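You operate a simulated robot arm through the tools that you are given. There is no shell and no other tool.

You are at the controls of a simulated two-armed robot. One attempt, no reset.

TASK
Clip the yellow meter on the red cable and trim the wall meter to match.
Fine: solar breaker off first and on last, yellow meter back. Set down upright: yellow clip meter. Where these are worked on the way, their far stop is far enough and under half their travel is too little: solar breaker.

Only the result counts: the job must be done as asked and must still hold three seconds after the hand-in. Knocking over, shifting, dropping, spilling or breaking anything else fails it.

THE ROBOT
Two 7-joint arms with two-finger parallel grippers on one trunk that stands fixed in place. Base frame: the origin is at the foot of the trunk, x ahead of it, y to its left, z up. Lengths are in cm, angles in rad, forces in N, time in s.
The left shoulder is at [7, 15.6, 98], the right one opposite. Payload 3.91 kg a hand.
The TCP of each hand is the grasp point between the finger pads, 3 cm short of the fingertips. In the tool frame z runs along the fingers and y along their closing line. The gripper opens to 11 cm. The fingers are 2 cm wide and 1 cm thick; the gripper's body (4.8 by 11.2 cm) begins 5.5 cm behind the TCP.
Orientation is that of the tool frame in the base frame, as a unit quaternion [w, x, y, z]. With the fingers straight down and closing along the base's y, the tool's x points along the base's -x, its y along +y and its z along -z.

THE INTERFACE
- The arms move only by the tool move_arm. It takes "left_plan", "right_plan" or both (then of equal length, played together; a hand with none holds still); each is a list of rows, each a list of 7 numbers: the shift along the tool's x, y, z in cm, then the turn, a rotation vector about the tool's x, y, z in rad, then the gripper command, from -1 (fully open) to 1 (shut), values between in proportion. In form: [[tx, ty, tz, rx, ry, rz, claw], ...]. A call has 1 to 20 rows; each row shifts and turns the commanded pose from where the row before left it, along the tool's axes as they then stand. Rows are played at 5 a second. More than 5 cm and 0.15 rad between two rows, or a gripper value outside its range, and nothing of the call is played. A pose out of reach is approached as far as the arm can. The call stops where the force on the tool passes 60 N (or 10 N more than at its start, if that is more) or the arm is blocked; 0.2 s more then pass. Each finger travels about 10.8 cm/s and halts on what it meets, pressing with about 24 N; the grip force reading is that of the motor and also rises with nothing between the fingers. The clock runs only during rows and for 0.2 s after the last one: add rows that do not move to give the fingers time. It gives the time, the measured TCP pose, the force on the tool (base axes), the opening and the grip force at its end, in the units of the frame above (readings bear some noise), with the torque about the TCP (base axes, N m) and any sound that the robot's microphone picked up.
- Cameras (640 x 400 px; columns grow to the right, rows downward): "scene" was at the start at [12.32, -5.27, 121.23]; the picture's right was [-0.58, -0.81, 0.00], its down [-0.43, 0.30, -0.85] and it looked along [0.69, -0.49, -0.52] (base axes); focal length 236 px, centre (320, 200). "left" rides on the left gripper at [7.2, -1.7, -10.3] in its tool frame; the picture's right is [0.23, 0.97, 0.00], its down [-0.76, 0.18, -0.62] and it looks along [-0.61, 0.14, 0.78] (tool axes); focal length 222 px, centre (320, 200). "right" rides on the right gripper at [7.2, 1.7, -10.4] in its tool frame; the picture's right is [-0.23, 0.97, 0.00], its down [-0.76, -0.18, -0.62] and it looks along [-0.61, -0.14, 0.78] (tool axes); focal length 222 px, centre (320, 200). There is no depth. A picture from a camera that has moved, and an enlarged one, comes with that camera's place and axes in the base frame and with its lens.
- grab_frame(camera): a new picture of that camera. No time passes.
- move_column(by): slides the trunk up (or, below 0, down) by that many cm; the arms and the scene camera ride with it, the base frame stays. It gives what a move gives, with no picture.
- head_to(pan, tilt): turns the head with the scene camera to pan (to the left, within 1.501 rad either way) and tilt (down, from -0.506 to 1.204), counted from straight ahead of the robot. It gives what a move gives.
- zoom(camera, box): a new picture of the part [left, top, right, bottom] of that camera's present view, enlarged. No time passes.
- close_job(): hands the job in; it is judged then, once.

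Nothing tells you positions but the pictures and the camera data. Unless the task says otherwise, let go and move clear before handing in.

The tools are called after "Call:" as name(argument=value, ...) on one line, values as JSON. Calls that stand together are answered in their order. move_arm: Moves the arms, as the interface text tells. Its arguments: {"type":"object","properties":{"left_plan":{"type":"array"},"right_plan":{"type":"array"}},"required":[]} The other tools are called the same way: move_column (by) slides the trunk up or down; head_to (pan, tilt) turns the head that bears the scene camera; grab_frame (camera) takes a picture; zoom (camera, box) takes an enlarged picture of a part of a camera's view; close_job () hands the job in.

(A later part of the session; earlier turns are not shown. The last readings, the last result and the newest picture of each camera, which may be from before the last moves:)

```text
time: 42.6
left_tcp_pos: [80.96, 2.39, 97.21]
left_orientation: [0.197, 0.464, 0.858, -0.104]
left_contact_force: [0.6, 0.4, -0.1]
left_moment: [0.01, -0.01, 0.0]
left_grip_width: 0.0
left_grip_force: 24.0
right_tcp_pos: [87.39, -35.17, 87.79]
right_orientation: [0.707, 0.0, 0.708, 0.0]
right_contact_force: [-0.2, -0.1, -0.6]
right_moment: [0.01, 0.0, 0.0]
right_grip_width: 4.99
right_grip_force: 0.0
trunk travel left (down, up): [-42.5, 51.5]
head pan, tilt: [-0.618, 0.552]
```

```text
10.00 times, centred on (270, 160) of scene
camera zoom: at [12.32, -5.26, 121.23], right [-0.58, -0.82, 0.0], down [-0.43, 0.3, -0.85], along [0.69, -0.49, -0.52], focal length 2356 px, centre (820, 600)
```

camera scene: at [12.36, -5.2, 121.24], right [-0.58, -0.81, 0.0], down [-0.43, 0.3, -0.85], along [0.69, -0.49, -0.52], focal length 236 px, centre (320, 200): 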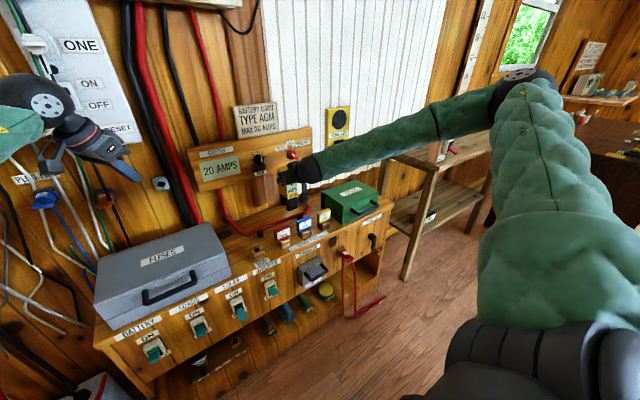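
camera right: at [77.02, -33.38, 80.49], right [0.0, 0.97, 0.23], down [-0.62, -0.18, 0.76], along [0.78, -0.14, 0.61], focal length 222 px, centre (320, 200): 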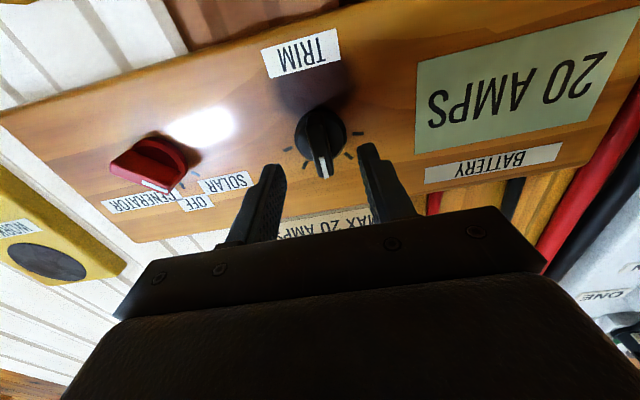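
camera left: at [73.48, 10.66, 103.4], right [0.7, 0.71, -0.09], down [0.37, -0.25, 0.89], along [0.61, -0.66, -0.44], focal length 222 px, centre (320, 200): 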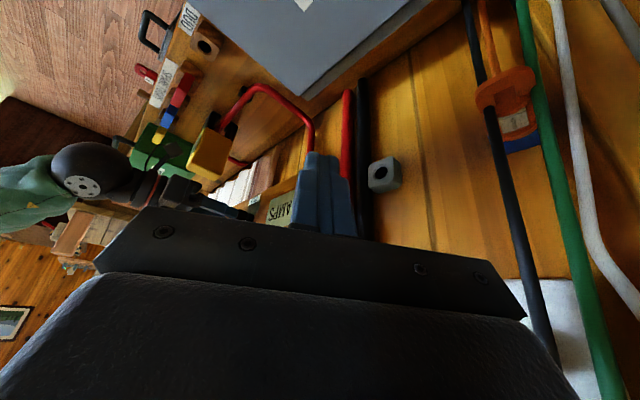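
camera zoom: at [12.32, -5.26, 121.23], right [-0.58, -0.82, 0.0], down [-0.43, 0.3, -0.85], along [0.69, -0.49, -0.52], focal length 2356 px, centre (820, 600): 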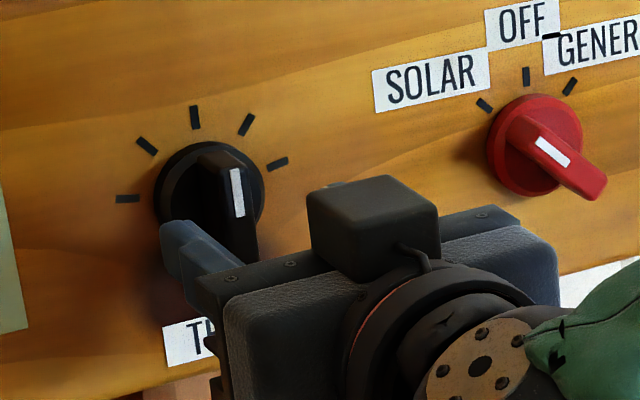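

Call:
move_arm(right_plan=[[0.25, 0.15, 1.0, 0, 0, 0, 0.09], [0, 0, 1.0, 0, 0, 0, 0.09], [0, 0, 0, 0, 0, 0, 0.3], [0, 0, 0, 0, 0, 0, 0.6], [0, 0, 0, 0, 0, 0, 0.8], [0, 0, 0, 0, 0, 0, 1], [0, 0, 0, 0, 0, 0, 1]])

Call:
grab_frame(camera="right")

Call:
zoom(camera="scene", box=[200, 120, 320, 220])

```text
time: 44.2
left_tcp_pos: [80.89, 2.44, 97.15]
left_orientation: [0.198, 0.462, 0.858, -0.104]
left_contact_force: [-0.5, -0.2, -0.2]
left_moment: [0.02, 0.01, 0.01]
left_grip_width: 0.0
left_grip_force: 23.9
right_tcp_pos: [89.32, -34.99, 87.32]
right_orientation: [0.707, 0.0, 0.707, 0.0]
right_contact_force: [0.6, 1.8, -0.9]
right_moment: [0.0, -0.18, 0.03]
right_grip_width: 1.32
right_grip_force: 44.9
trunk travel left (down, up): [-42.5, 51.5]
head pan, tilt: [-0.618, 0.552]
```

```text
taken
camera right: at [78.98, -33.28, 80.19], right [0.0, 0.97, 0.23], down [-0.62, -0.18, 0.76], along [0.78, -0.14, 0.61], focal length 222 px, centre (320, 200)
```

right: 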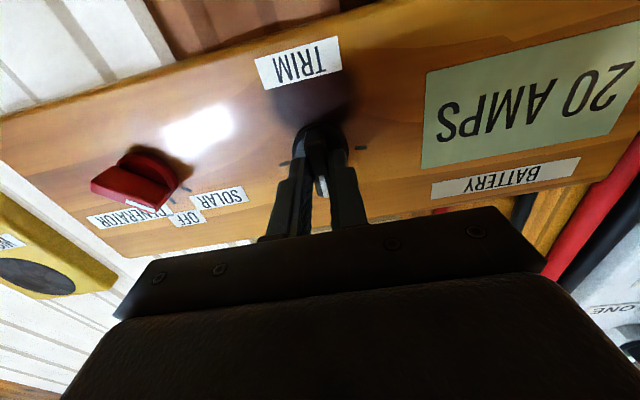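

```text
4.00 times, centred on (260, 170) of scene
camera zoom: at [12.34, -5.24, 121.23], right [-0.58, -0.82, 0.0], down [-0.43, 0.3, -0.85], along [0.69, -0.49, -0.52], focal length 942 px, centre (560, 320)
```

zoom: 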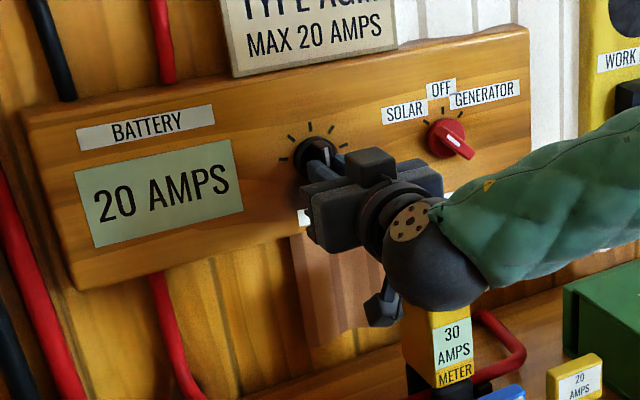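

The fingers hold the TRIM bar (1.3 cm wide). I'll turn it clockwise a little and read the wall display.

Call:
move_arm(right_plan=[[0, 0, 0, 0, 0, 0.1, 1], [0, 0, 0, 0, 0, 0.1, 1], [0, 0, 0, 0, 0, 0, 1]])

Call:
zoom(camera="scene", box=[200, 120, 320, 220])

```text
time: 45.0
left_tcp_pos: [80.99, 2.58, 97.31]
left_orientation: [0.198, 0.463, 0.857, -0.105]
left_contact_force: [-0.8, 0.6, -0.3]
left_moment: [-0.03, -0.01, 0.01]
left_grip_width: 0.0
left_grip_force: 23.4
right_tcp_pos: [89.38, -35.1, 87.44]
right_orientation: [0.703, 0.07, 0.704, 0.072]
right_contact_force: [-0.5, 3.7, 2.3]
right_moment: [0.02, 0.36, 0.16]
right_grip_width: 1.3
right_grip_force: 44.7
trunk travel left (down, up): [-42.5, 51.5]
head pan, tilt: [-0.618, 0.552]
```

```text
4.00 times, centred on (260, 170) of scene
camera zoom: at [12.32, -5.22, 121.23], right [-0.58, -0.82, 0.0], down [-0.43, 0.3, -0.85], along [0.69, -0.49, -0.52], focal length 942 px, centre (560, 320)
```

zoom: 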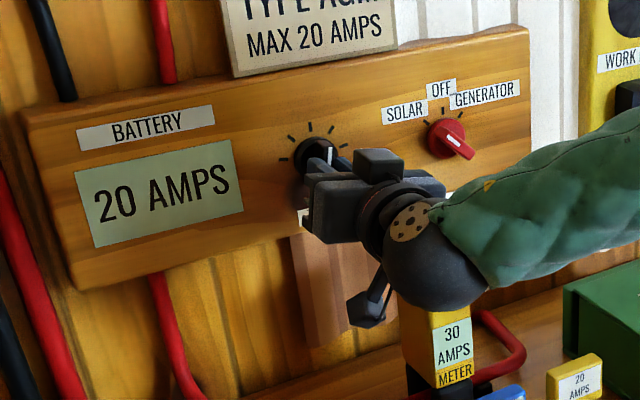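

Call:
move_arm(right_plan=[[0, 0, 0, 0, 0, 0.1, 1], [0, 0, 0, 0, 0, 0.1, 1], [0, 0, 0, 0, 0, 0, 1]])

Call:
zoom(camera="scene", box=[200, 120, 320, 220])

```text
time: 45.8
left_tcp_pos: [80.87, 2.54, 97.24]
left_orientation: [0.199, 0.462, 0.858, -0.104]
left_contact_force: [-1.2, -0.6, -0.2]
left_moment: [-0.02, 0.01, 0.02]
left_grip_width: 0.03
left_grip_force: 24.1
right_tcp_pos: [89.31, -34.96, 87.35]
right_orientation: [0.693, 0.14, 0.693, 0.14]
right_contact_force: [4.8, 2.4, 5.0]
right_moment: [0.02, 0.81, 0.48]
right_grip_width: 1.29
right_grip_force: 45.1
trunk travel left (down, up): [-42.5, 51.5]
head pan, tilt: [-0.618, 0.552]
```

```text
4.00 times, centred on (260, 170) of scene
camera zoom: at [12.35, -5.22, 121.23], right [-0.58, -0.82, 0.0], down [-0.43, 0.3, -0.85], along [0.69, -0.49, -0.52], focal length 942 px, centre (560, 320)
```

zoom: 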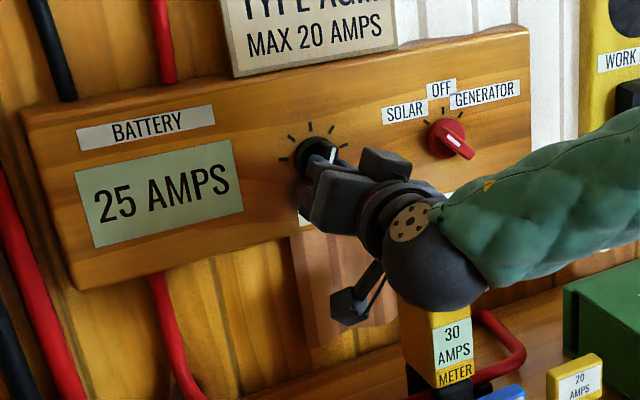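

The wall display stepped to 25 AMPS at about 0.4 rad, and the ticks are spaced about 0.7 rad apart. I'll continue clockwise toward the last tick.

Call:
move_arm(right_plan=[[0, 0, 0, 0, 0, 0.1, 1], [0, 0, 0, 0, 0, 0.1, 1], [0, 0, 0, 0, 0, 0.1, 1], [0, 0, 0, 0, 0, 0, 1]])

Call:
zoom(camera="scene", box=[200, 120, 320, 220])

```text
time: 46.8
left_tcp_pos: [80.96, 2.47, 97.21]
left_orientation: [0.198, 0.463, 0.858, -0.105]
left_contact_force: [0.6, 0.3, -0.4]
left_moment: [0.01, 0.01, -0.02]
left_grip_width: 0.02
left_grip_force: 24.2
right_tcp_pos: [89.3, -34.88, 87.44]
right_orientation: [0.664, 0.243, 0.664, 0.243]
right_contact_force: [11.6, 3.6, 7.8]
right_moment: [-0.02, 0.02, 0.27]
right_grip_width: 1.32
right_grip_force: 45.2
trunk travel left (down, up): [-42.5, 51.5]
head pan, tilt: [-0.618, 0.552]
```

```text
4.00 times, centred on (260, 170) of scene
camera zoom: at [12.36, -5.2, 121.23], right [-0.58, -0.82, 0.0], down [-0.43, 0.3, -0.85], along [0.69, -0.49, -0.52], focal length 942 px, centre (560, 320)
```

zoom: 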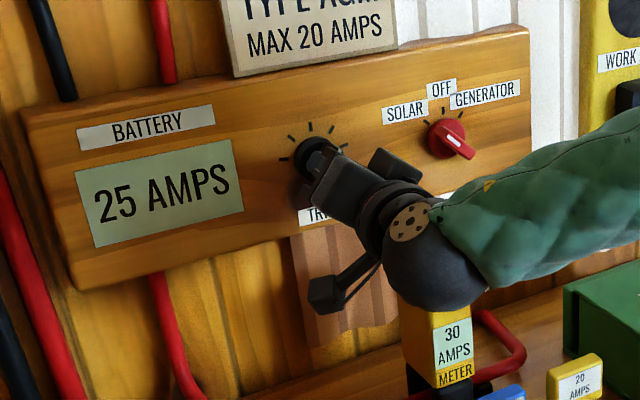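

Call:
move_arm(right_plan=[[0, 0, 0, 0, 0, 0.1, 1], [0, 0, 0, 0, 0, 0.1, 1], [0, 0, 0, 0, 0, 0.1, 1], [0, 0, 0, 0, 0, 0.1, 1], [0, 0, 0, 0, 0, 0, 1]])

Call:
zoom(camera="scene", box=[200, 120, 320, 220])

```text
time: 47.6
left_tcp_pos: [81.17, 2.64, 97.05]
left_orientation: [0.197, 0.463, 0.858, -0.104]
left_contact_force: [0.5, 0.9, -0.6]
left_moment: [-0.06, -0.01, -0.01]
left_grip_width: 0.0
left_grip_force: 23.9
right_tcp_pos: [88.3, -35.55, 88.05]
right_orientation: [0.615, 0.338, 0.637, 0.319]
right_contact_force: [27.1, -5.7, -24.8]
right_moment: [-0.16, 1.08, 0.52]
right_grip_width: 1.27
right_grip_force: 45.3
right hand out of reach, approached as far as the arm can: row 2, 3
trunk travel left (down, up): [-42.5, 51.5]
head pan, tilt: [-0.618, 0.552]
stopped in row 3 (right hand): the force on the tool passed its limit at 81 N (the readings are from after the stop); the commanded pose is now the measured one
```

```text
4.00 times, centred on (260, 170) of scene
camera zoom: at [12.63, -5.26, 121.17], right [-0.58, -0.82, 0.0], down [-0.43, 0.3, -0.85], along [0.69, -0.49, -0.53], focal length 942 px, centre (560, 320)
```

zoom: 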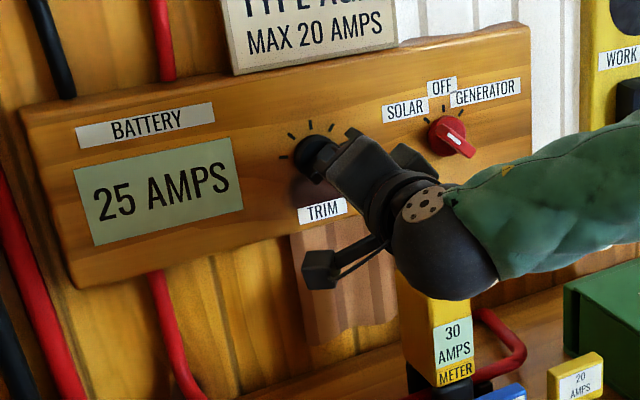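

The wrist reached its roll limit with the display still at 25. I'll let go of the knob, back off and see where the bar is pointing.

Call:
move_arm(right_plan=[[0, 0, 0, 0, 0, 0, 0.6], [0, 0, 0, 0, 0, 0, 0.2], [0, 0, 0, 0, 0, 0, 0.09], [0, 0, -2, 0, 0, 0, 0.09], [0, 0, -2.5, 0, 0, 0, 0.09], [0, 0, -2.5, 0, 0, 0, 0.09], [0, 0, 0, 0, 0, 0, 0.09]])

Call:
grab_frame(camera="right")

Call:
zoom(camera="scene", box=[200, 120, 320, 220])

```text
time: 49.2
left_tcp_pos: [80.88, 2.36, 97.19]
left_orientation: [0.197, 0.463, 0.858, -0.103]
left_contact_force: [-0.4, -0.3, 0.2]
left_moment: [-0.03, -0.01, -0.03]
left_grip_width: 0.0
left_grip_force: 24.4
right_tcp_pos: [81.1, -35.47, 88.86]
right_orientation: [0.618, 0.334, 0.635, 0.323]
right_contact_force: [0.4, -0.2, -0.2]
right_moment: [0.01, -0.02, 0.04]
right_grip_width: 5.03
right_grip_force: 0.1
trunk travel left (down, up): [-42.5, 51.5]
head pan, tilt: [-0.618, 0.552]
```

```text
taken
camera right: at [70.71, -28.32, 86.34], right [0.03, 0.37, 0.93], down [-0.62, -0.73, 0.3], along [0.79, -0.58, 0.21], focal length 222 px, centre (320, 200)
```

right: 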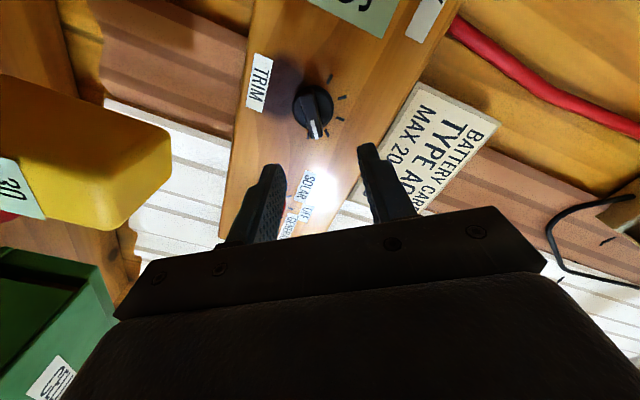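

```text
4.00 times, centred on (260, 170) of scene
camera zoom: at [12.37, -5.24, 121.22], right [-0.58, -0.82, 0.0], down [-0.43, 0.3, -0.85], along [0.69, -0.49, -0.52], focal length 942 px, centre (560, 320)
```

zoom: 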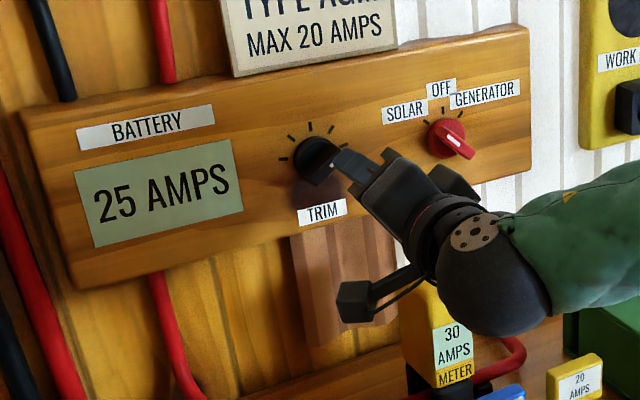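

Call:
zoom(camera="right", box=[270, 55, 370, 155])

Call:
zoom(camera="scene", box=[255, 140, 305, 180])

```text
4.00 times, centred on (320, 105) of right
camera zoom: at [70.71, -28.32, 86.34], right [0.03, 0.37, 0.93], down [-0.62, -0.73, 0.3], along [0.79, -0.58, 0.21], focal length 888 px, centre (320, 580)
```

zoom: 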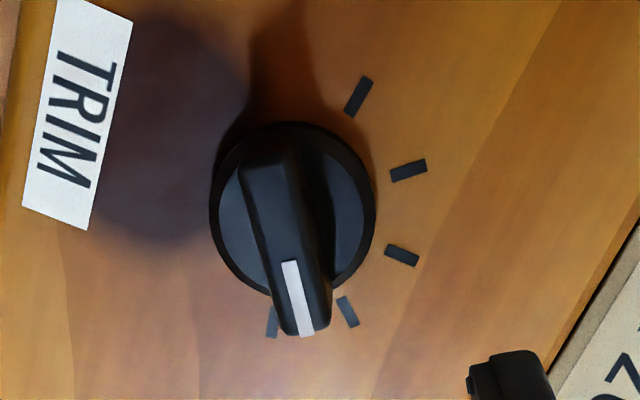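

```text
10.00 times, centred on (280, 160) of scene
camera zoom: at [12.37, -5.24, 121.22], right [-0.58, -0.82, 0.0], down [-0.43, 0.3, -0.85], along [0.69, -0.49, -0.52], focal length 2356 px, centre (720, 600)
```

zoom: 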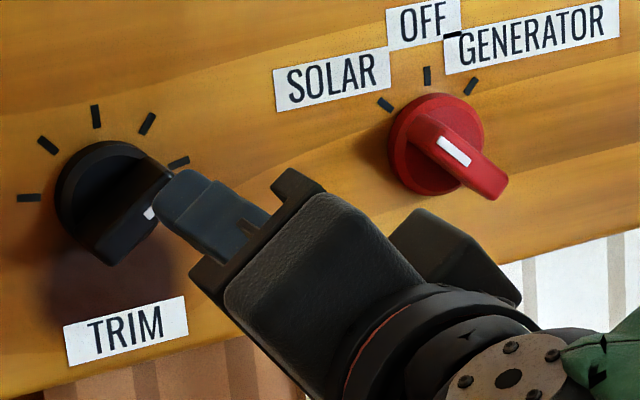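

The pointer stopped at about 57°, between the 25 and 30 ticks. I'll roll the wrist back level, close the fingers, and nudge the pointer end down from above to finish the turn.

Call:
move_arm(right_plan=[[0, 0, 0, -0.0023, -0.0036, -0.1379, 0.5], [0, 0, 0, -0.0023, -0.0036, -0.1379, 1], [0, 0, 0, -0.0023, -0.0036, -0.1379, 1], [0, 0, 0, -0.0023, -0.0036, -0.1379, 1], [0, 0, 0, -0.0023, -0.0036, -0.1379, 1], [0, 0, 0, -0.0023, -0.0036, -0.1379, 1], [0, 0, 0, -0.0023, -0.0036, -0.1379, 1], [-0.9, -0.75, 1.5, 0, 0, 0, 1], [-0.9, -0.75, 1.5, 0, 0, 0, 1], [0, 0, 1.5, 0, 0, 0, 1], [0, 0, 0, 0, 0, 0, 1]])

Call:
grab_frame(camera="right")

Call:
zoom(camera="scene", box=[200, 120, 320, 220])

```text
time: 51.6
left_tcp_pos: [80.96, 2.37, 97.12]
left_orientation: [0.198, 0.463, 0.858, -0.103]
left_contact_force: [0.4, -0.2, -0.4]
left_moment: [0.01, 0.0, 0.0]
left_grip_width: 0.0
left_grip_force: 23.7
right_tcp_pos: [85.46, -36.91, 90.74]
right_orientation: [0.707, 0.001, 0.707, 0.001]
right_contact_force: [-0.5, 0.5, 0.5]
right_moment: [-0.02, -0.01, 0.0]
right_grip_width: 0.0
right_grip_force: 24.3
trunk travel left (down, up): [-42.5, 51.5]
head pan, tilt: [-0.618, 0.552]
```

```text
taken
camera right: at [75.18, -35.05, 83.44], right [0.0, 0.97, 0.23], down [-0.62, -0.18, 0.76], along [0.78, -0.14, 0.61], focal length 222 px, centre (320, 200)
```

right: 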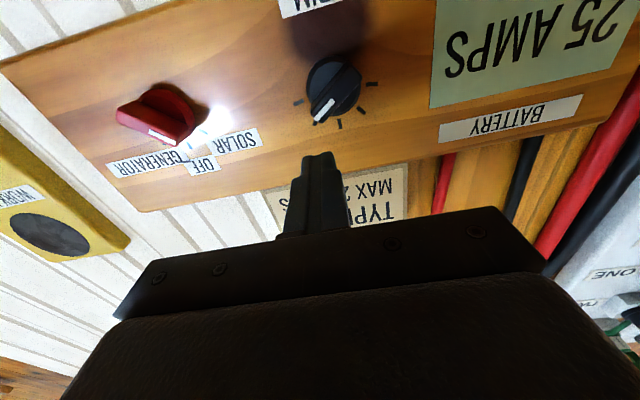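

```text
4.00 times, centred on (260, 170) of scene
camera zoom: at [12.31, -5.26, 121.23], right [-0.58, -0.81, 0.0], down [-0.43, 0.3, -0.85], along [0.69, -0.49, -0.52], focal length 942 px, centre (560, 320)
```

zoom: 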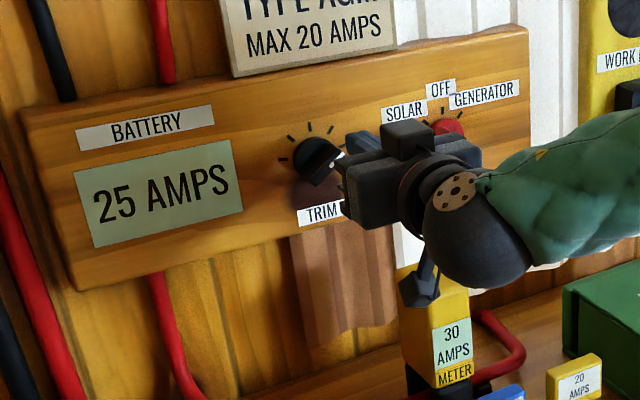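

Call:
zoom(camera="right", box=[285, 40, 395, 150])

```text
3.64 times, centred on (340, 95) of right
camera zoom: at [75.18, -35.05, 83.44], right [0.0, 0.97, 0.23], down [-0.62, -0.18, 0.76], along [0.78, -0.14, 0.61], focal length 808 px, centre (247, 582)
```

zoom: 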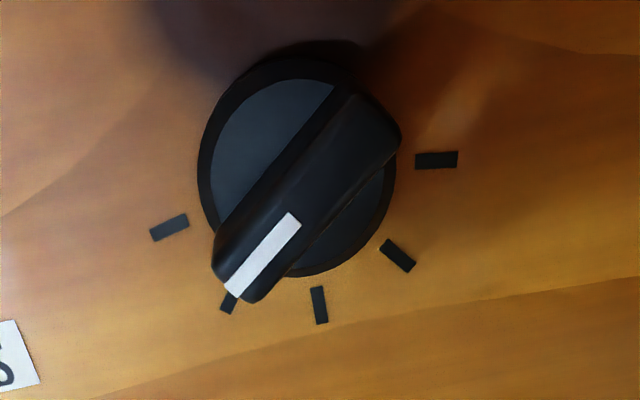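

Call:
move_arm(right_plan=[[0, 0, 2, 0, 0, 0, 1], [0, 0, 1.9, 0, 0, 0, 1], [0.3, 0, 0, 0, 0, 0, 1], [0.3, 0, 0, 0, 0, 0, 1], [0, 0, 0, 0, 0, 0, 1]])

Call:
zoom(camera="scene", box=[200, 120, 320, 220])

Call:
grab_frame(camera="right")

```text
time: 52.8
left_tcp_pos: [81.0, 2.35, 97.24]
left_orientation: [0.198, 0.463, 0.858, -0.104]
left_contact_force: [-0.4, -0.3, 0.0]
left_moment: [-0.02, -0.02, 0.0]
left_grip_width: 0.0
left_grip_force: 23.9
right_tcp_pos: [89.33, -36.86, 90.2]
right_orientation: [0.708, 0.0, 0.707, 0.0]
right_contact_force: [1.5, -2.7, 6.3]
right_moment: [0.03, -0.17, -0.09]
right_grip_width: 0.0
right_grip_force: 23.6
trunk travel left (down, up): [-42.5, 51.5]
head pan, tilt: [-0.618, 0.552]
```

```text
4.00 times, centred on (260, 170) of scene
camera zoom: at [12.3, -5.26, 121.24], right [-0.58, -0.82, 0.0], down [-0.43, 0.3, -0.85], along [0.69, -0.49, -0.52], focal length 942 px, centre (560, 320)
```

zoom: 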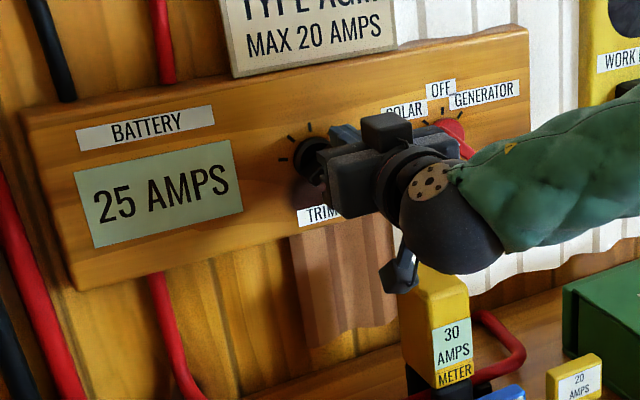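

```text
taken
camera right: at [79.12, -35.13, 82.85], right [0.0, 0.97, 0.23], down [-0.62, -0.18, 0.76], along [0.78, -0.14, 0.61], focal length 222 px, centre (320, 200)
```

right: 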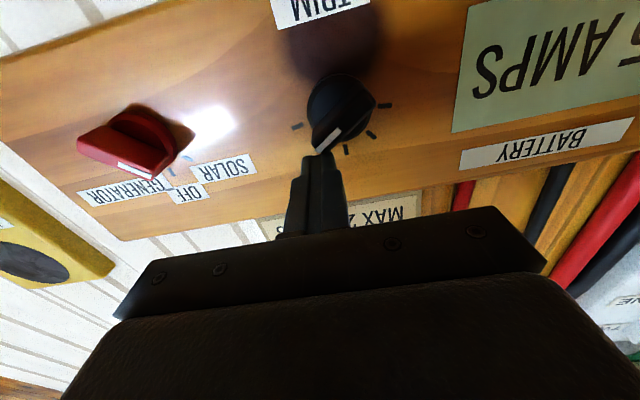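

Call:
move_arm(right_plan=[[0.25, 0, 0, 0, 0, 0, 1], [0.25, 0, 0, 0, 0, 0, 1], [0, 0, 0, 0, 0, 0, 1]])

Call:
zoom(camera="scene", box=[200, 120, 320, 220])

Call:
zoom(camera="right", box=[270, 50, 400, 180])

```text
time: 53.6
left_tcp_pos: [80.83, 2.35, 97.34]
left_orientation: [0.198, 0.464, 0.857, -0.103]
left_contact_force: [0.2, -0.3, 0.8]
left_moment: [0.02, 0.0, 0.03]
left_grip_width: 0.0
left_grip_force: 24.6
right_tcp_pos: [89.46, -37.01, 89.55]
right_orientation: [0.707, 0.002, 0.707, -0.001]
right_contact_force: [-0.8, -18.2, 11.3]
right_moment: [-0.17, -0.2, -0.33]
right_grip_width: 0.0
right_grip_force: 24.4
trunk travel left (down, up): [-42.5, 51.5]
head pan, tilt: [-0.618, 0.552]
```

```text
4.00 times, centred on (260, 170) of scene
camera zoom: at [12.23, -5.37, 121.23], right [-0.58, -0.81, 0.0], down [-0.43, 0.3, -0.85], along [0.69, -0.49, -0.52], focal length 942 px, centre (560, 320)
```

zoom: 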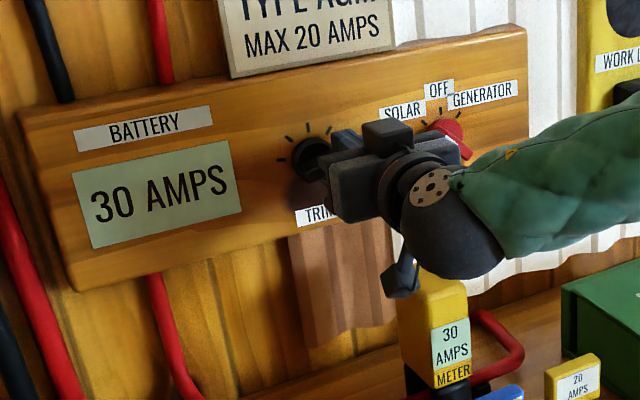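

```text
3.08 times, centred on (335, 115) of right
camera zoom: at [79.08, -35.34, 82.36], right [0.0, 0.97, 0.23], down [-0.63, -0.18, 0.76], along [0.78, -0.15, 0.61], focal length 684 px, centre (274, 462)
```

zoom: 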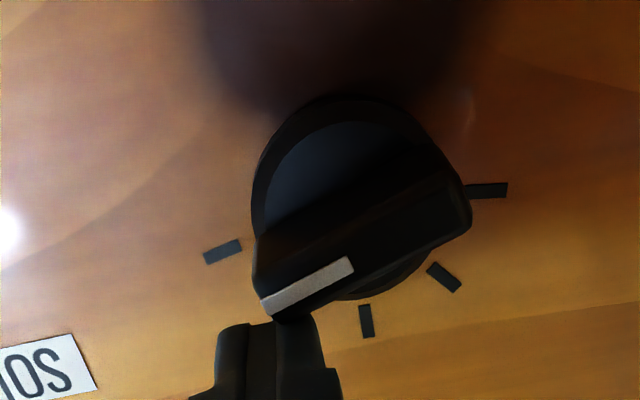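

Call:
move_arm(right_plan=[[-0.6, 0, 0, 0, 0, 0, 1], [0, 0.6, 0, 0, 0, 0, 1], [0.4, 0, 0, 0, 0, 0, 1], [0.2, 0, 0, 0, 0, 0, 1], [0.2, 0, 0, 0, 0, 0, 1], [0, 0, 0, 0, 0, 0, 1]])

Call:
zoom(camera="scene", box=[200, 120, 320, 220])

Call:
zoom(camera="right", box=[270, 50, 400, 180])

```text
time: 54.9
left_tcp_pos: [80.84, 2.59, 97.26]
left_orientation: [0.199, 0.462, 0.858, -0.103]
left_contact_force: [0.0, -0.1, 0.2]
left_moment: [0.0, 0.02, 0.02]
left_grip_width: 0.0
left_grip_force: 23.9
right_tcp_pos: [89.57, -36.93, 89.94]
right_orientation: [0.712, 0.007, 0.703, -0.005]
right_contact_force: [-7.7, -24.3, 18.8]
right_moment: [-0.19, -0.07, -0.46]
right_grip_width: 0.01
right_grip_force: 24.4
trunk travel left (down, up): [-42.5, 51.5]
head pan, tilt: [-0.618, 0.552]
stopped in row 6 (right hand): the force on the tool passed its limit at 63 N (the readings are from after the stop); the commanded pose is now the measured one
```

```text
4.00 times, centred on (260, 170) of scene
camera zoom: at [12.11, -5.3, 121.19], right [-0.58, -0.81, 0.0], down [-0.43, 0.3, -0.85], along [0.69, -0.49, -0.52], focal length 942 px, centre (560, 320)
```

zoom: 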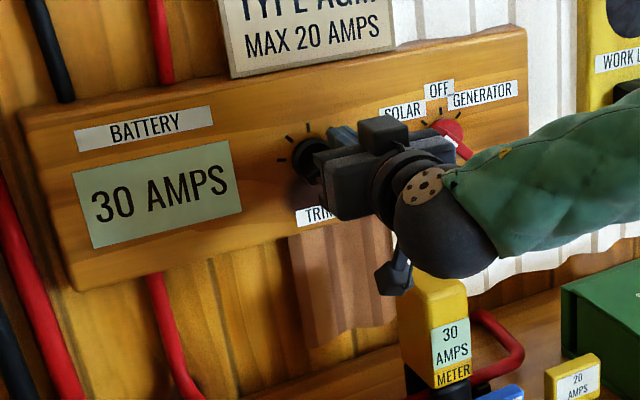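

```text
3.08 times, centred on (335, 115) of right
camera zoom: at [79.37, -34.96, 82.57], right [0.01, 0.97, 0.23], down [-0.63, -0.17, 0.75], along [0.77, -0.16, 0.62], focal length 684 px, centre (274, 462)
```

zoom: 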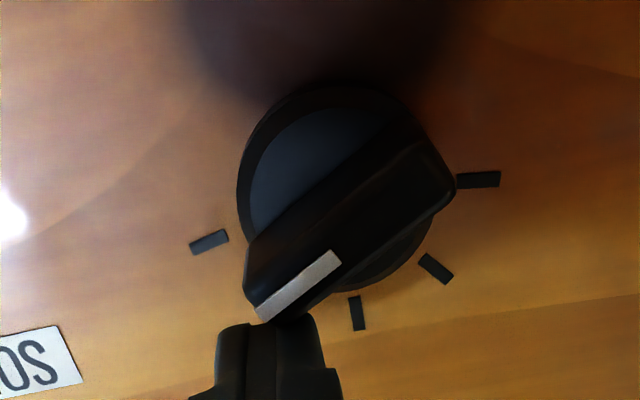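

Call:
move_arm(right_plan=[[-0.5, 0, 0, 0, 0, 0, 1], [-1.0, 0, 0, 0, 0, 0, 1], [-0.5, 0, -3, 0, 0, 0, 1], [0, 0, -2, 0, 0, 0, 1], [0, 0, 0, 0, 0, 0, 1]])

Call:
grab_frame(camera="right")

Call:
zoom(camera="right", box=[285, 40, 395, 150])

Call:
zoom(camera="scene", box=[200, 120, 320, 220])

```text
time: 56.1
left_tcp_pos: [81.05, 2.6, 97.15]
left_orientation: [0.198, 0.463, 0.858, -0.104]
left_contact_force: [0.5, -0.3, -0.1]
left_moment: [-0.04, 0.02, 0.02]
left_grip_width: 0.04
left_grip_force: 23.8
right_tcp_pos: [84.54, -36.67, 91.61]
right_orientation: [0.708, 0.003, 0.706, -0.003]
right_contact_force: [-0.3, -0.1, -0.2]
right_moment: [0.0, 0.03, 0.0]
right_grip_width: 0.0
right_grip_force: 24.3
trunk travel left (down, up): [-42.5, 51.5]
head pan, tilt: [-0.618, 0.552]
```

```text
taken
camera right: at [74.25, -34.76, 84.36], right [0.01, 0.97, 0.23], down [-0.63, -0.17, 0.76], along [0.78, -0.15, 0.61], focal length 222 px, centre (320, 200)
```

right: 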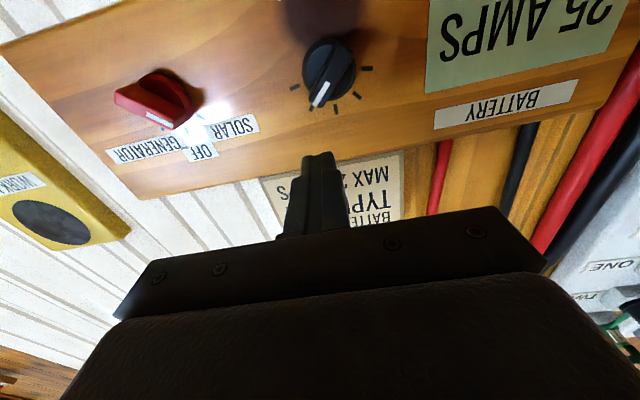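

```text
3.64 times, centred on (340, 95) of right
camera zoom: at [74.25, -34.76, 84.36], right [0.01, 0.97, 0.23], down [-0.63, -0.17, 0.76], along [0.78, -0.15, 0.61], focal length 808 px, centre (247, 582)
```

zoom: 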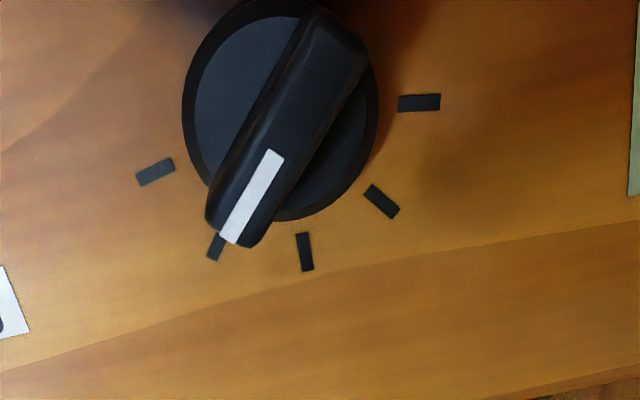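

```text
4.00 times, centred on (260, 170) of scene
camera zoom: at [12.34, -5.28, 121.22], right [-0.58, -0.82, 0.0], down [-0.43, 0.3, -0.85], along [0.69, -0.49, -0.52], focal length 942 px, centre (560, 320)
```

zoom: 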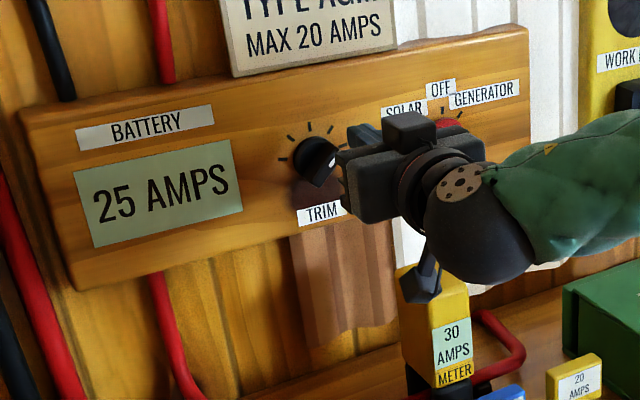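

Lifting off after that sideways nudge dragged the pointer back to the 25 tick; the knob just holds by friction. I'll push again with the finger nearer the knob centre, straight down, and then lift straight up.

Call:
move_arm(right_plan=[[0, 0.27, 2.4, 0, 0, 0, 1], [0, 0, 2.4, 0, 0, 0, 1], [0.8, 0, 0, 0, 0, 0, 1], [0.3, 0, 0, 0, 0, 0, 1], [0.3, 0, 0, 0, 0, 0, 1], [0.3, 0, 0, 0, 0, 0, 1], [0, 0, 0, 0, 0, 0, 1]])

Call:
zoom(camera="right", box=[270, 50, 400, 180])

Call:
zoom(camera="scene", box=[200, 120, 320, 220])

```text
time: 57.7
left_tcp_pos: [80.91, 2.51, 97.37]
left_orientation: [0.198, 0.463, 0.858, -0.105]
left_contact_force: [0.3, 0.1, 0.8]
left_moment: [-0.01, 0.02, -0.02]
left_grip_width: 0.02
left_grip_force: 23.9
right_tcp_pos: [89.46, -36.66, 90.2]
right_orientation: [0.71, 0.005, 0.705, -0.004]
right_contact_force: [7.7, -13.7, 21.7]
right_moment: [-0.08, -0.51, -0.34]
right_grip_width: 0.0
right_grip_force: 24.1
trunk travel left (down, up): [-42.5, 51.5]
head pan, tilt: [-0.618, 0.552]
```

```text
3.08 times, centred on (335, 115) of right
camera zoom: at [79.12, -34.73, 82.84], right [0.01, 0.97, 0.23], down [-0.63, -0.17, 0.76], along [0.77, -0.15, 0.61], focal length 684 px, centre (274, 462)
```

zoom: 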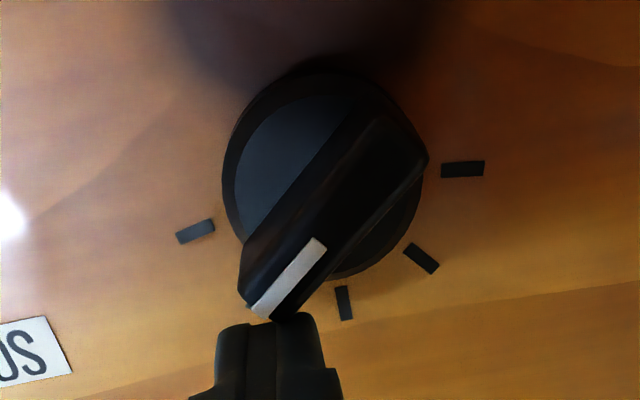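

```text
4.00 times, centred on (260, 170) of scene
camera zoom: at [12.22, -5.3, 121.27], right [-0.58, -0.81, 0.0], down [-0.43, 0.3, -0.85], along [0.69, -0.49, -0.52], focal length 942 px, centre (560, 320)
```

zoom: 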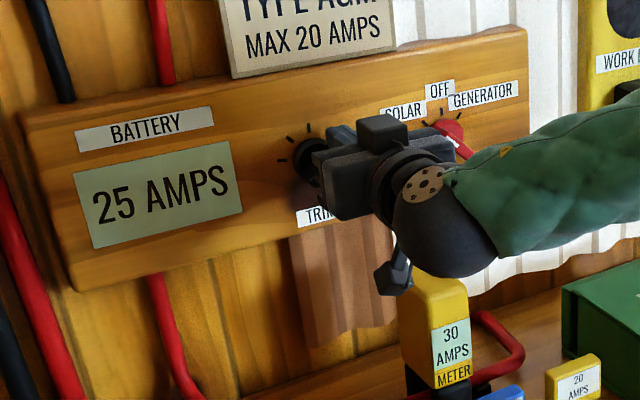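

Call:
move_arm(right_plan=[[0.25, 0, 0, 0, 0, 0, 1], [0.25, 0, 0, 0, 0, 0, 1], [0, 0, 0, 0, 0, 0, 1]])

Call:
zoom(camera="right", box=[270, 50, 400, 180])

Call:
zoom(camera="scene", box=[200, 120, 320, 220])

```text
time: 58.4
left_tcp_pos: [80.78, 2.89, 97.28]
left_orientation: [0.199, 0.462, 0.858, -0.103]
left_contact_force: [0.7, 0.0, -0.4]
left_moment: [-0.05, -0.03, -0.02]
left_grip_width: 0.01
left_grip_force: 23.8
right_tcp_pos: [89.61, -36.57, 90.2]
right_orientation: [0.713, 0.007, 0.701, -0.006]
right_contact_force: [-6.9, -19.0, 20.2]
right_moment: [-0.13, -0.49, -0.15]
right_grip_width: 0.0
right_grip_force: 23.9
trunk travel left (down, up): [-42.5, 51.5]
head pan, tilt: [-0.618, 0.552]
stopped in row 3 (right hand): the force on the tool passed its limit at 62 N (the readings are from after the stop); the commanded pose is now the measured one
```

```text
3.08 times, centred on (335, 115) of right
camera zoom: at [79.33, -34.69, 82.72], right [0.02, 0.97, 0.23], down [-0.64, -0.17, 0.75], along [0.77, -0.16, 0.62], focal length 684 px, centre (274, 462)
```

zoom: 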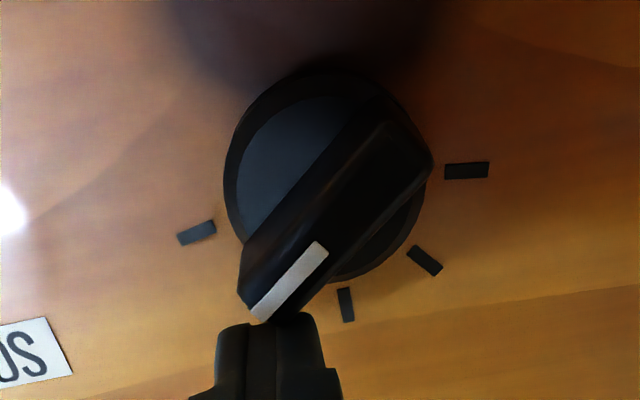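

```text
4.00 times, centred on (260, 170) of scene
camera zoom: at [12.08, -5.23, 121.21], right [-0.58, -0.81, 0.0], down [-0.43, 0.3, -0.85], along [0.69, -0.49, -0.52], focal length 942 px, centre (560, 320)
```

zoom: 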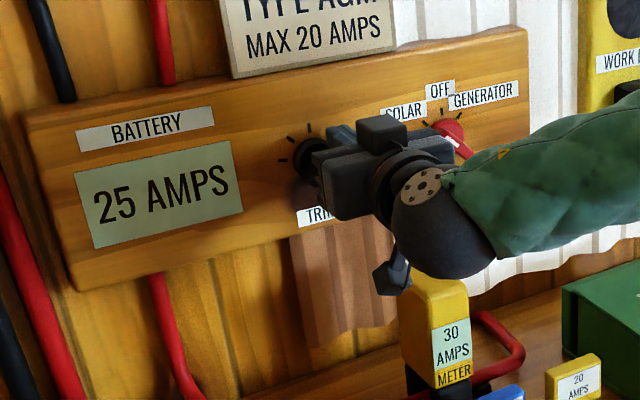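

The straight push jams because the bar corner can't slide on the finger. I'll follow the pointer's arc instead, moving down and to the right together.

Call:
move_arm(right_plan=[[0.15, -0.25, 0, 0, 0, 0, 1], [0.25, -0.22, 0, 0, 0, 0, 1], [0.25, -0.18, 0, 0, 0, 0, 1], [0, 0, 0, 0, 0, 0, 1]])

Call:
zoom(camera="right", box=[270, 50, 400, 180])

Call:
zoom(camera="scene", box=[200, 120, 320, 220])

```text
time: 59.4
left_tcp_pos: [80.79, 2.71, 97.28]
left_orientation: [0.198, 0.463, 0.858, -0.104]
left_contact_force: [0.8, -1.1, -0.5]
left_moment: [-0.02, -0.01, -0.02]
left_grip_width: 0.02
left_grip_force: 23.7
right_tcp_pos: [89.46, -37.22, 89.36]
right_orientation: [0.712, 0.008, 0.702, -0.006]
right_contact_force: [10.5, -18.9, 26.1]
right_moment: [-0.11, -0.61, -0.39]
right_grip_width: 0.0
right_grip_force: 24.2
trunk travel left (down, up): [-42.5, 51.5]
head pan, tilt: [-0.618, 0.552]
```

```text
3.08 times, centred on (335, 115) of right
camera zoom: at [79.31, -35.32, 81.97], right [0.01, 0.97, 0.23], down [-0.64, -0.17, 0.75], along [0.77, -0.16, 0.62], focal length 684 px, centre (274, 462)
```

zoom: 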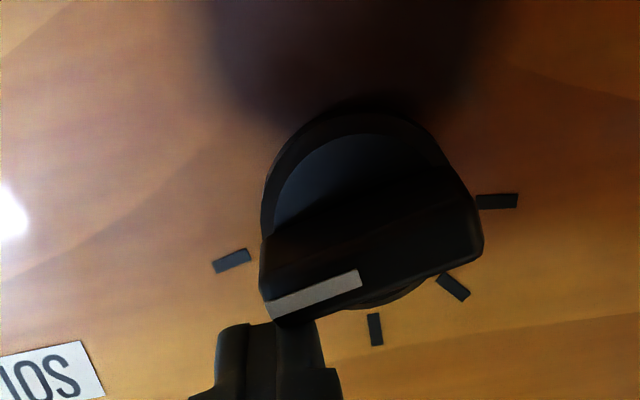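

```text
4.00 times, centred on (260, 170) of scene
camera zoom: at [12.21, -5.3, 121.26], right [-0.58, -0.82, 0.0], down [-0.43, 0.3, -0.85], along [0.69, -0.49, -0.52], focal length 942 px, centre (560, 320)
```

zoom: 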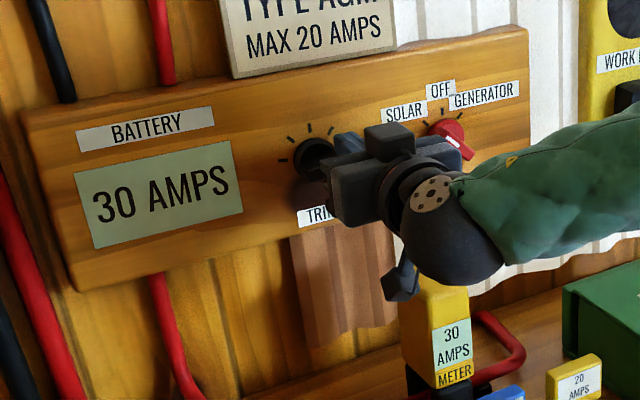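

The display reads 30 AMPS with the pointer on the last tick. I'll unload gently up and to the right, so nothing drags the bar back, and then withdraw.

Call:
move_arm(right_plan=[[-0.25, -0.2, 0, 0, 0, 0, 1], [-0.3, -0.2, 0, 0, 0, 0, 1], [-0.8, 0, 0, 0, 0, 0, 1], [-0.8, 0, 0, 0, 0, 0, 1], [0, 0, -3, 0, 0, 0, 1], [0, 0, -2, 0, 0, 0, 1], [0, 0, 0, 0, 0, 0, 1]])

Call:
zoom(camera="right", box=[285, 40, 395, 150])

Call:
zoom(camera="scene", box=[200, 120, 320, 220])

```text
time: 61.0
left_tcp_pos: [81.04, 2.76, 97.17]
left_orientation: [0.198, 0.462, 0.858, -0.103]
left_contact_force: [0.5, 1.0, 0.4]
left_moment: [-0.01, -0.03, 0.0]
left_grip_width: 0.0
left_grip_force: 24.3
right_tcp_pos: [84.41, -37.62, 91.29]
right_orientation: [0.711, 0.005, 0.703, -0.003]
right_contact_force: [-0.1, 0.9, 0.6]
right_moment: [0.0, -0.01, 0.0]
right_grip_width: 0.0
right_grip_force: 23.9
trunk travel left (down, up): [-42.5, 51.5]
head pan, tilt: [-0.618, 0.552]
```

```text
3.64 times, centred on (340, 95) of right
camera zoom: at [74.19, -35.7, 83.91], right [0.01, 0.97, 0.23], down [-0.63, -0.17, 0.76], along [0.77, -0.16, 0.61], focal length 808 px, centre (247, 582)
```

zoom: 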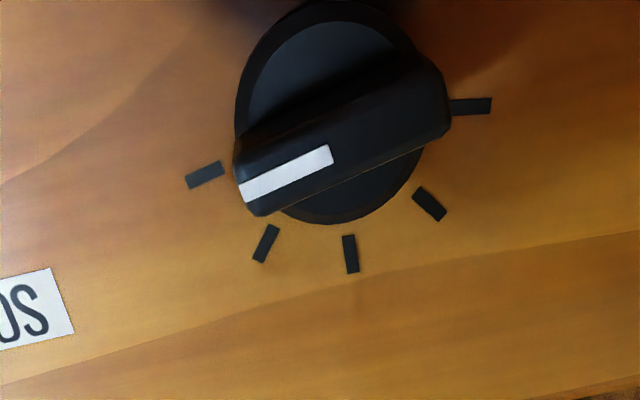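

```text
4.00 times, centred on (260, 170) of scene
camera zoom: at [12.34, -5.26, 121.22], right [-0.58, -0.82, 0.0], down [-0.43, 0.3, -0.85], along [0.69, -0.49, -0.52], focal length 942 px, centre (560, 320)
```

zoom: 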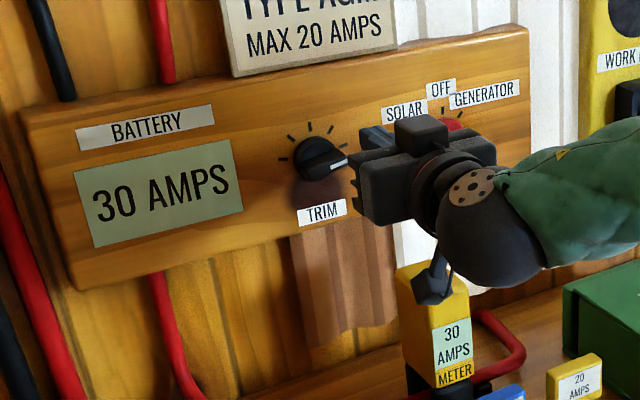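

Wall meter and clip meter both read 30 AMPS. Next I'll bring the right hand back to the 60° pitch and the pre-grasp pose in front of the yellow meter.

Call:
move_arm(right_plan=[[0, 0, -4, 0, 0, 0, 1], [0, 0, -4, 0, 0, 0, 1], [0, 0, -4, 0, 0, 0, 0.5], [0, 0, -3, 0, 0, 0, 0], [0, 0, 0, -0.0026, 0.1338, -0.0014, -0.36], [0, 0, 0, -0.0026, 0.1338, -0.0014, -0.36], [0, 0, 0, -0.0026, 0.1338, -0.0014, -0.36], [0, 0, 0, -0.0026, 0.1338, -0.0014, -0.36], [2.63, -1, 0.9, 0, 0, 0, -0.36], [2.63, -1, 0.9, 0, 0, 0, -0.36], [2.63, -1, 0.9, 0, 0, 0, -0.36], [0, 0, 0, 0, 0, 0, -0.36]])

Call:
grab_frame(camera="right")

Call:
zoom(camera="scene", box=[200, 120, 360, 240])

```text
time: 63.6
left_tcp_pos: [81.02, 2.69, 97.12]
left_orientation: [0.199, 0.461, 0.859, -0.104]
left_contact_force: [-0.3, -0.1, -0.5]
left_moment: [-0.01, 0.05, 0.0]
left_grip_width: 0.01
left_grip_force: 24.2
right_tcp_pos: [67.87, -40.34, 82.83]
right_orientation: [0.499, 0.003, 0.866, -0.002]
right_contact_force: [0.5, -0.4, -0.6]
right_moment: [-0.02, 0.0, -0.02]
right_grip_width: 7.46
right_grip_force: 0.0
trunk travel left (down, up): [-42.5, 51.5]
head pan, tilt: [-0.618, 0.552]
```

```text
taken
camera right: at [55.39, -38.54, 81.71], right [0.12, 0.97, 0.2], down [-0.16, -0.18, 0.97], along [0.98, -0.15, 0.13], focal length 222 px, centre (320, 200)
```

right: 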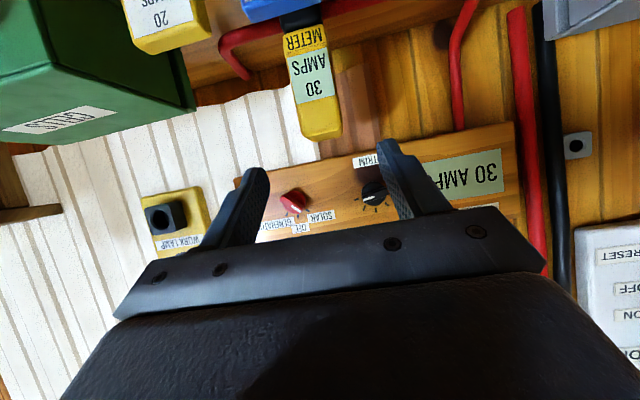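

```text
3.33 times, centred on (280, 180) of scene
camera zoom: at [12.32, -5.21, 121.23], right [-0.58, -0.82, 0.0], down [-0.43, 0.3, -0.85], along [0.69, -0.49, -0.52], focal length 785 px, centre (453, 267)
```

zoom: 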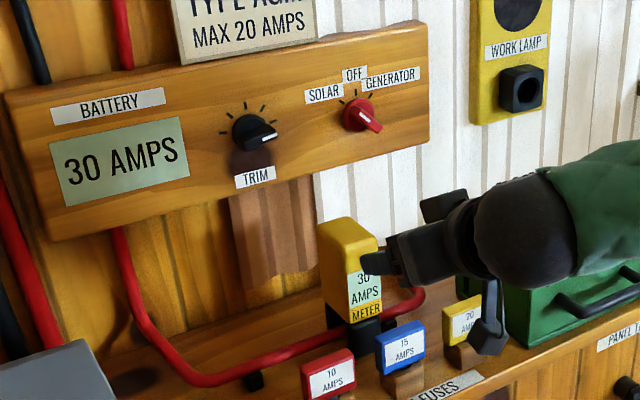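

Call:
move_arm(right_plan=[[-0.2, -0.24, 2.8, -0.0065, 0, -0.0032, -0.36], [-0.2, 0, 2.8, 0, 0, 0, -0.36], [0, 0, 2.8, 0, 0, 0, -0.36], [0, 0, 2.8, 0, 0, 0, -0.36], [0, 0, 2.8, 0, 0, 0, -0.36], [0, 0, 2.8, 0, 0, 0, -0.36], [0, 0, 0, 0, 0, 0, -0.36]])

Call:
grab_frame(camera="right")

Call:
zoom(camera="left", box=[180, 90, 280, 220])

```text
time: 65.2
left_tcp_pos: [80.82, 2.8, 97.27]
left_orientation: [0.198, 0.462, 0.858, -0.104]
left_contact_force: [-0.4, 0.4, 0.1]
left_moment: [-0.02, 0.04, -0.02]
left_grip_width: 0.01
left_grip_force: 23.9
right_tcp_pos: [82.68, -40.42, 74.88]
right_orientation: [0.5, -0.002, 0.866, 0.001]
right_contact_force: [0.0, -0.3, -0.3]
right_moment: [0.02, -0.01, 0.02]
right_grip_width: 7.47
right_grip_force: 0.1
trunk travel left (down, up): [-42.5, 51.5]
head pan, tilt: [-0.618, 0.552]
```

```text
taken
camera right: at [70.18, -38.67, 73.77], right [0.11, 0.97, 0.2], down [-0.16, -0.18, 0.97], along [0.98, -0.14, 0.13], focal length 222 px, centre (320, 200)
```

right: 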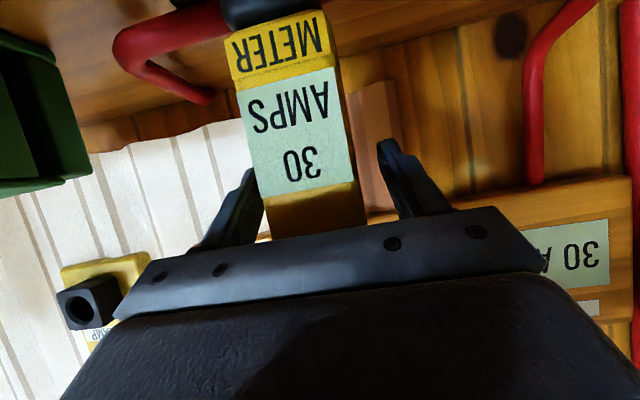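

```text
3.08 times, centred on (230, 155) of left
camera zoom: at [73.42, 10.88, 103.4], right [0.7, 0.71, -0.09], down [0.37, -0.25, 0.89], along [0.61, -0.66, -0.44], focal length 684 px, centre (597, 338)
```

zoom: 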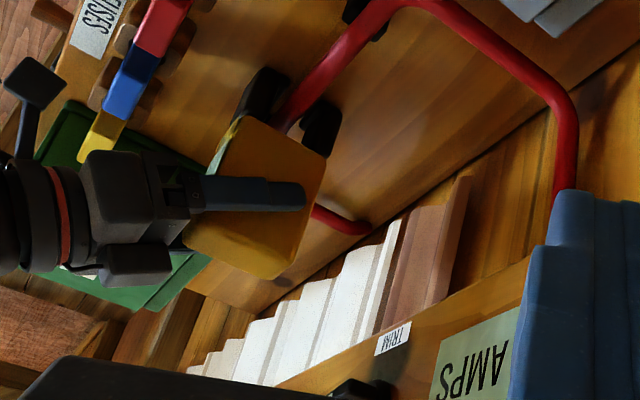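

Call:
move_arm(right_plan=[[0, -0.2, 0, 0, 0, 0, 0.0], [0, 0, 0, 0, 0, 0, 0.15], [0, 0, 0, 0, 0, 0, 0.6], [0, 0, 0, 0, 0, 0, 1], [0, 0, 0, 0, 0, 0, 1], [0, 0, 0, 0, 0, 0, 1]])

Call:
grab_frame(camera="right")

```text
time: 66.6
left_tcp_pos: [80.93, 2.75, 97.11]
left_orientation: [0.198, 0.463, 0.858, -0.105]
left_contact_force: [-0.7, -0.6, -0.1]
left_moment: [0.02, 0.01, -0.01]
left_grip_width: 0.02
left_grip_force: 24.2
right_tcp_pos: [82.75, -40.5, 74.89]
right_orientation: [0.499, -0.001, 0.867, 0.001]
right_contact_force: [0.4, 0.5, 0.5]
right_moment: [0.04, -0.03, -0.01]
right_grip_width: 4.77
right_grip_force: 23.6
trunk travel left (down, up): [-42.5, 51.5]
head pan, tilt: [-0.618, 0.552]
```

```text
taken
camera right: at [70.13, -38.9, 73.73], right [0.11, 0.97, 0.2], down [-0.16, -0.18, 0.97], along [0.98, -0.14, 0.13], focal length 222 px, centre (320, 200)
```

right: 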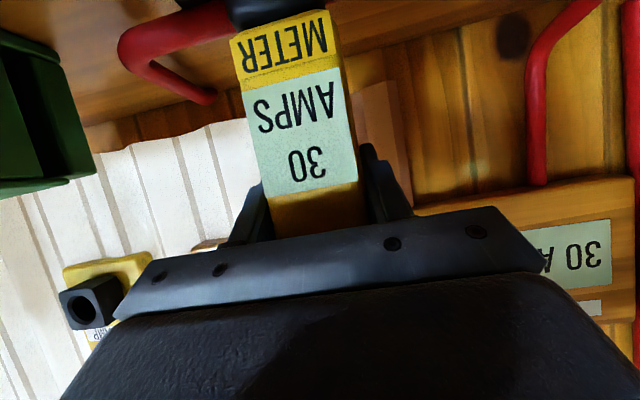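

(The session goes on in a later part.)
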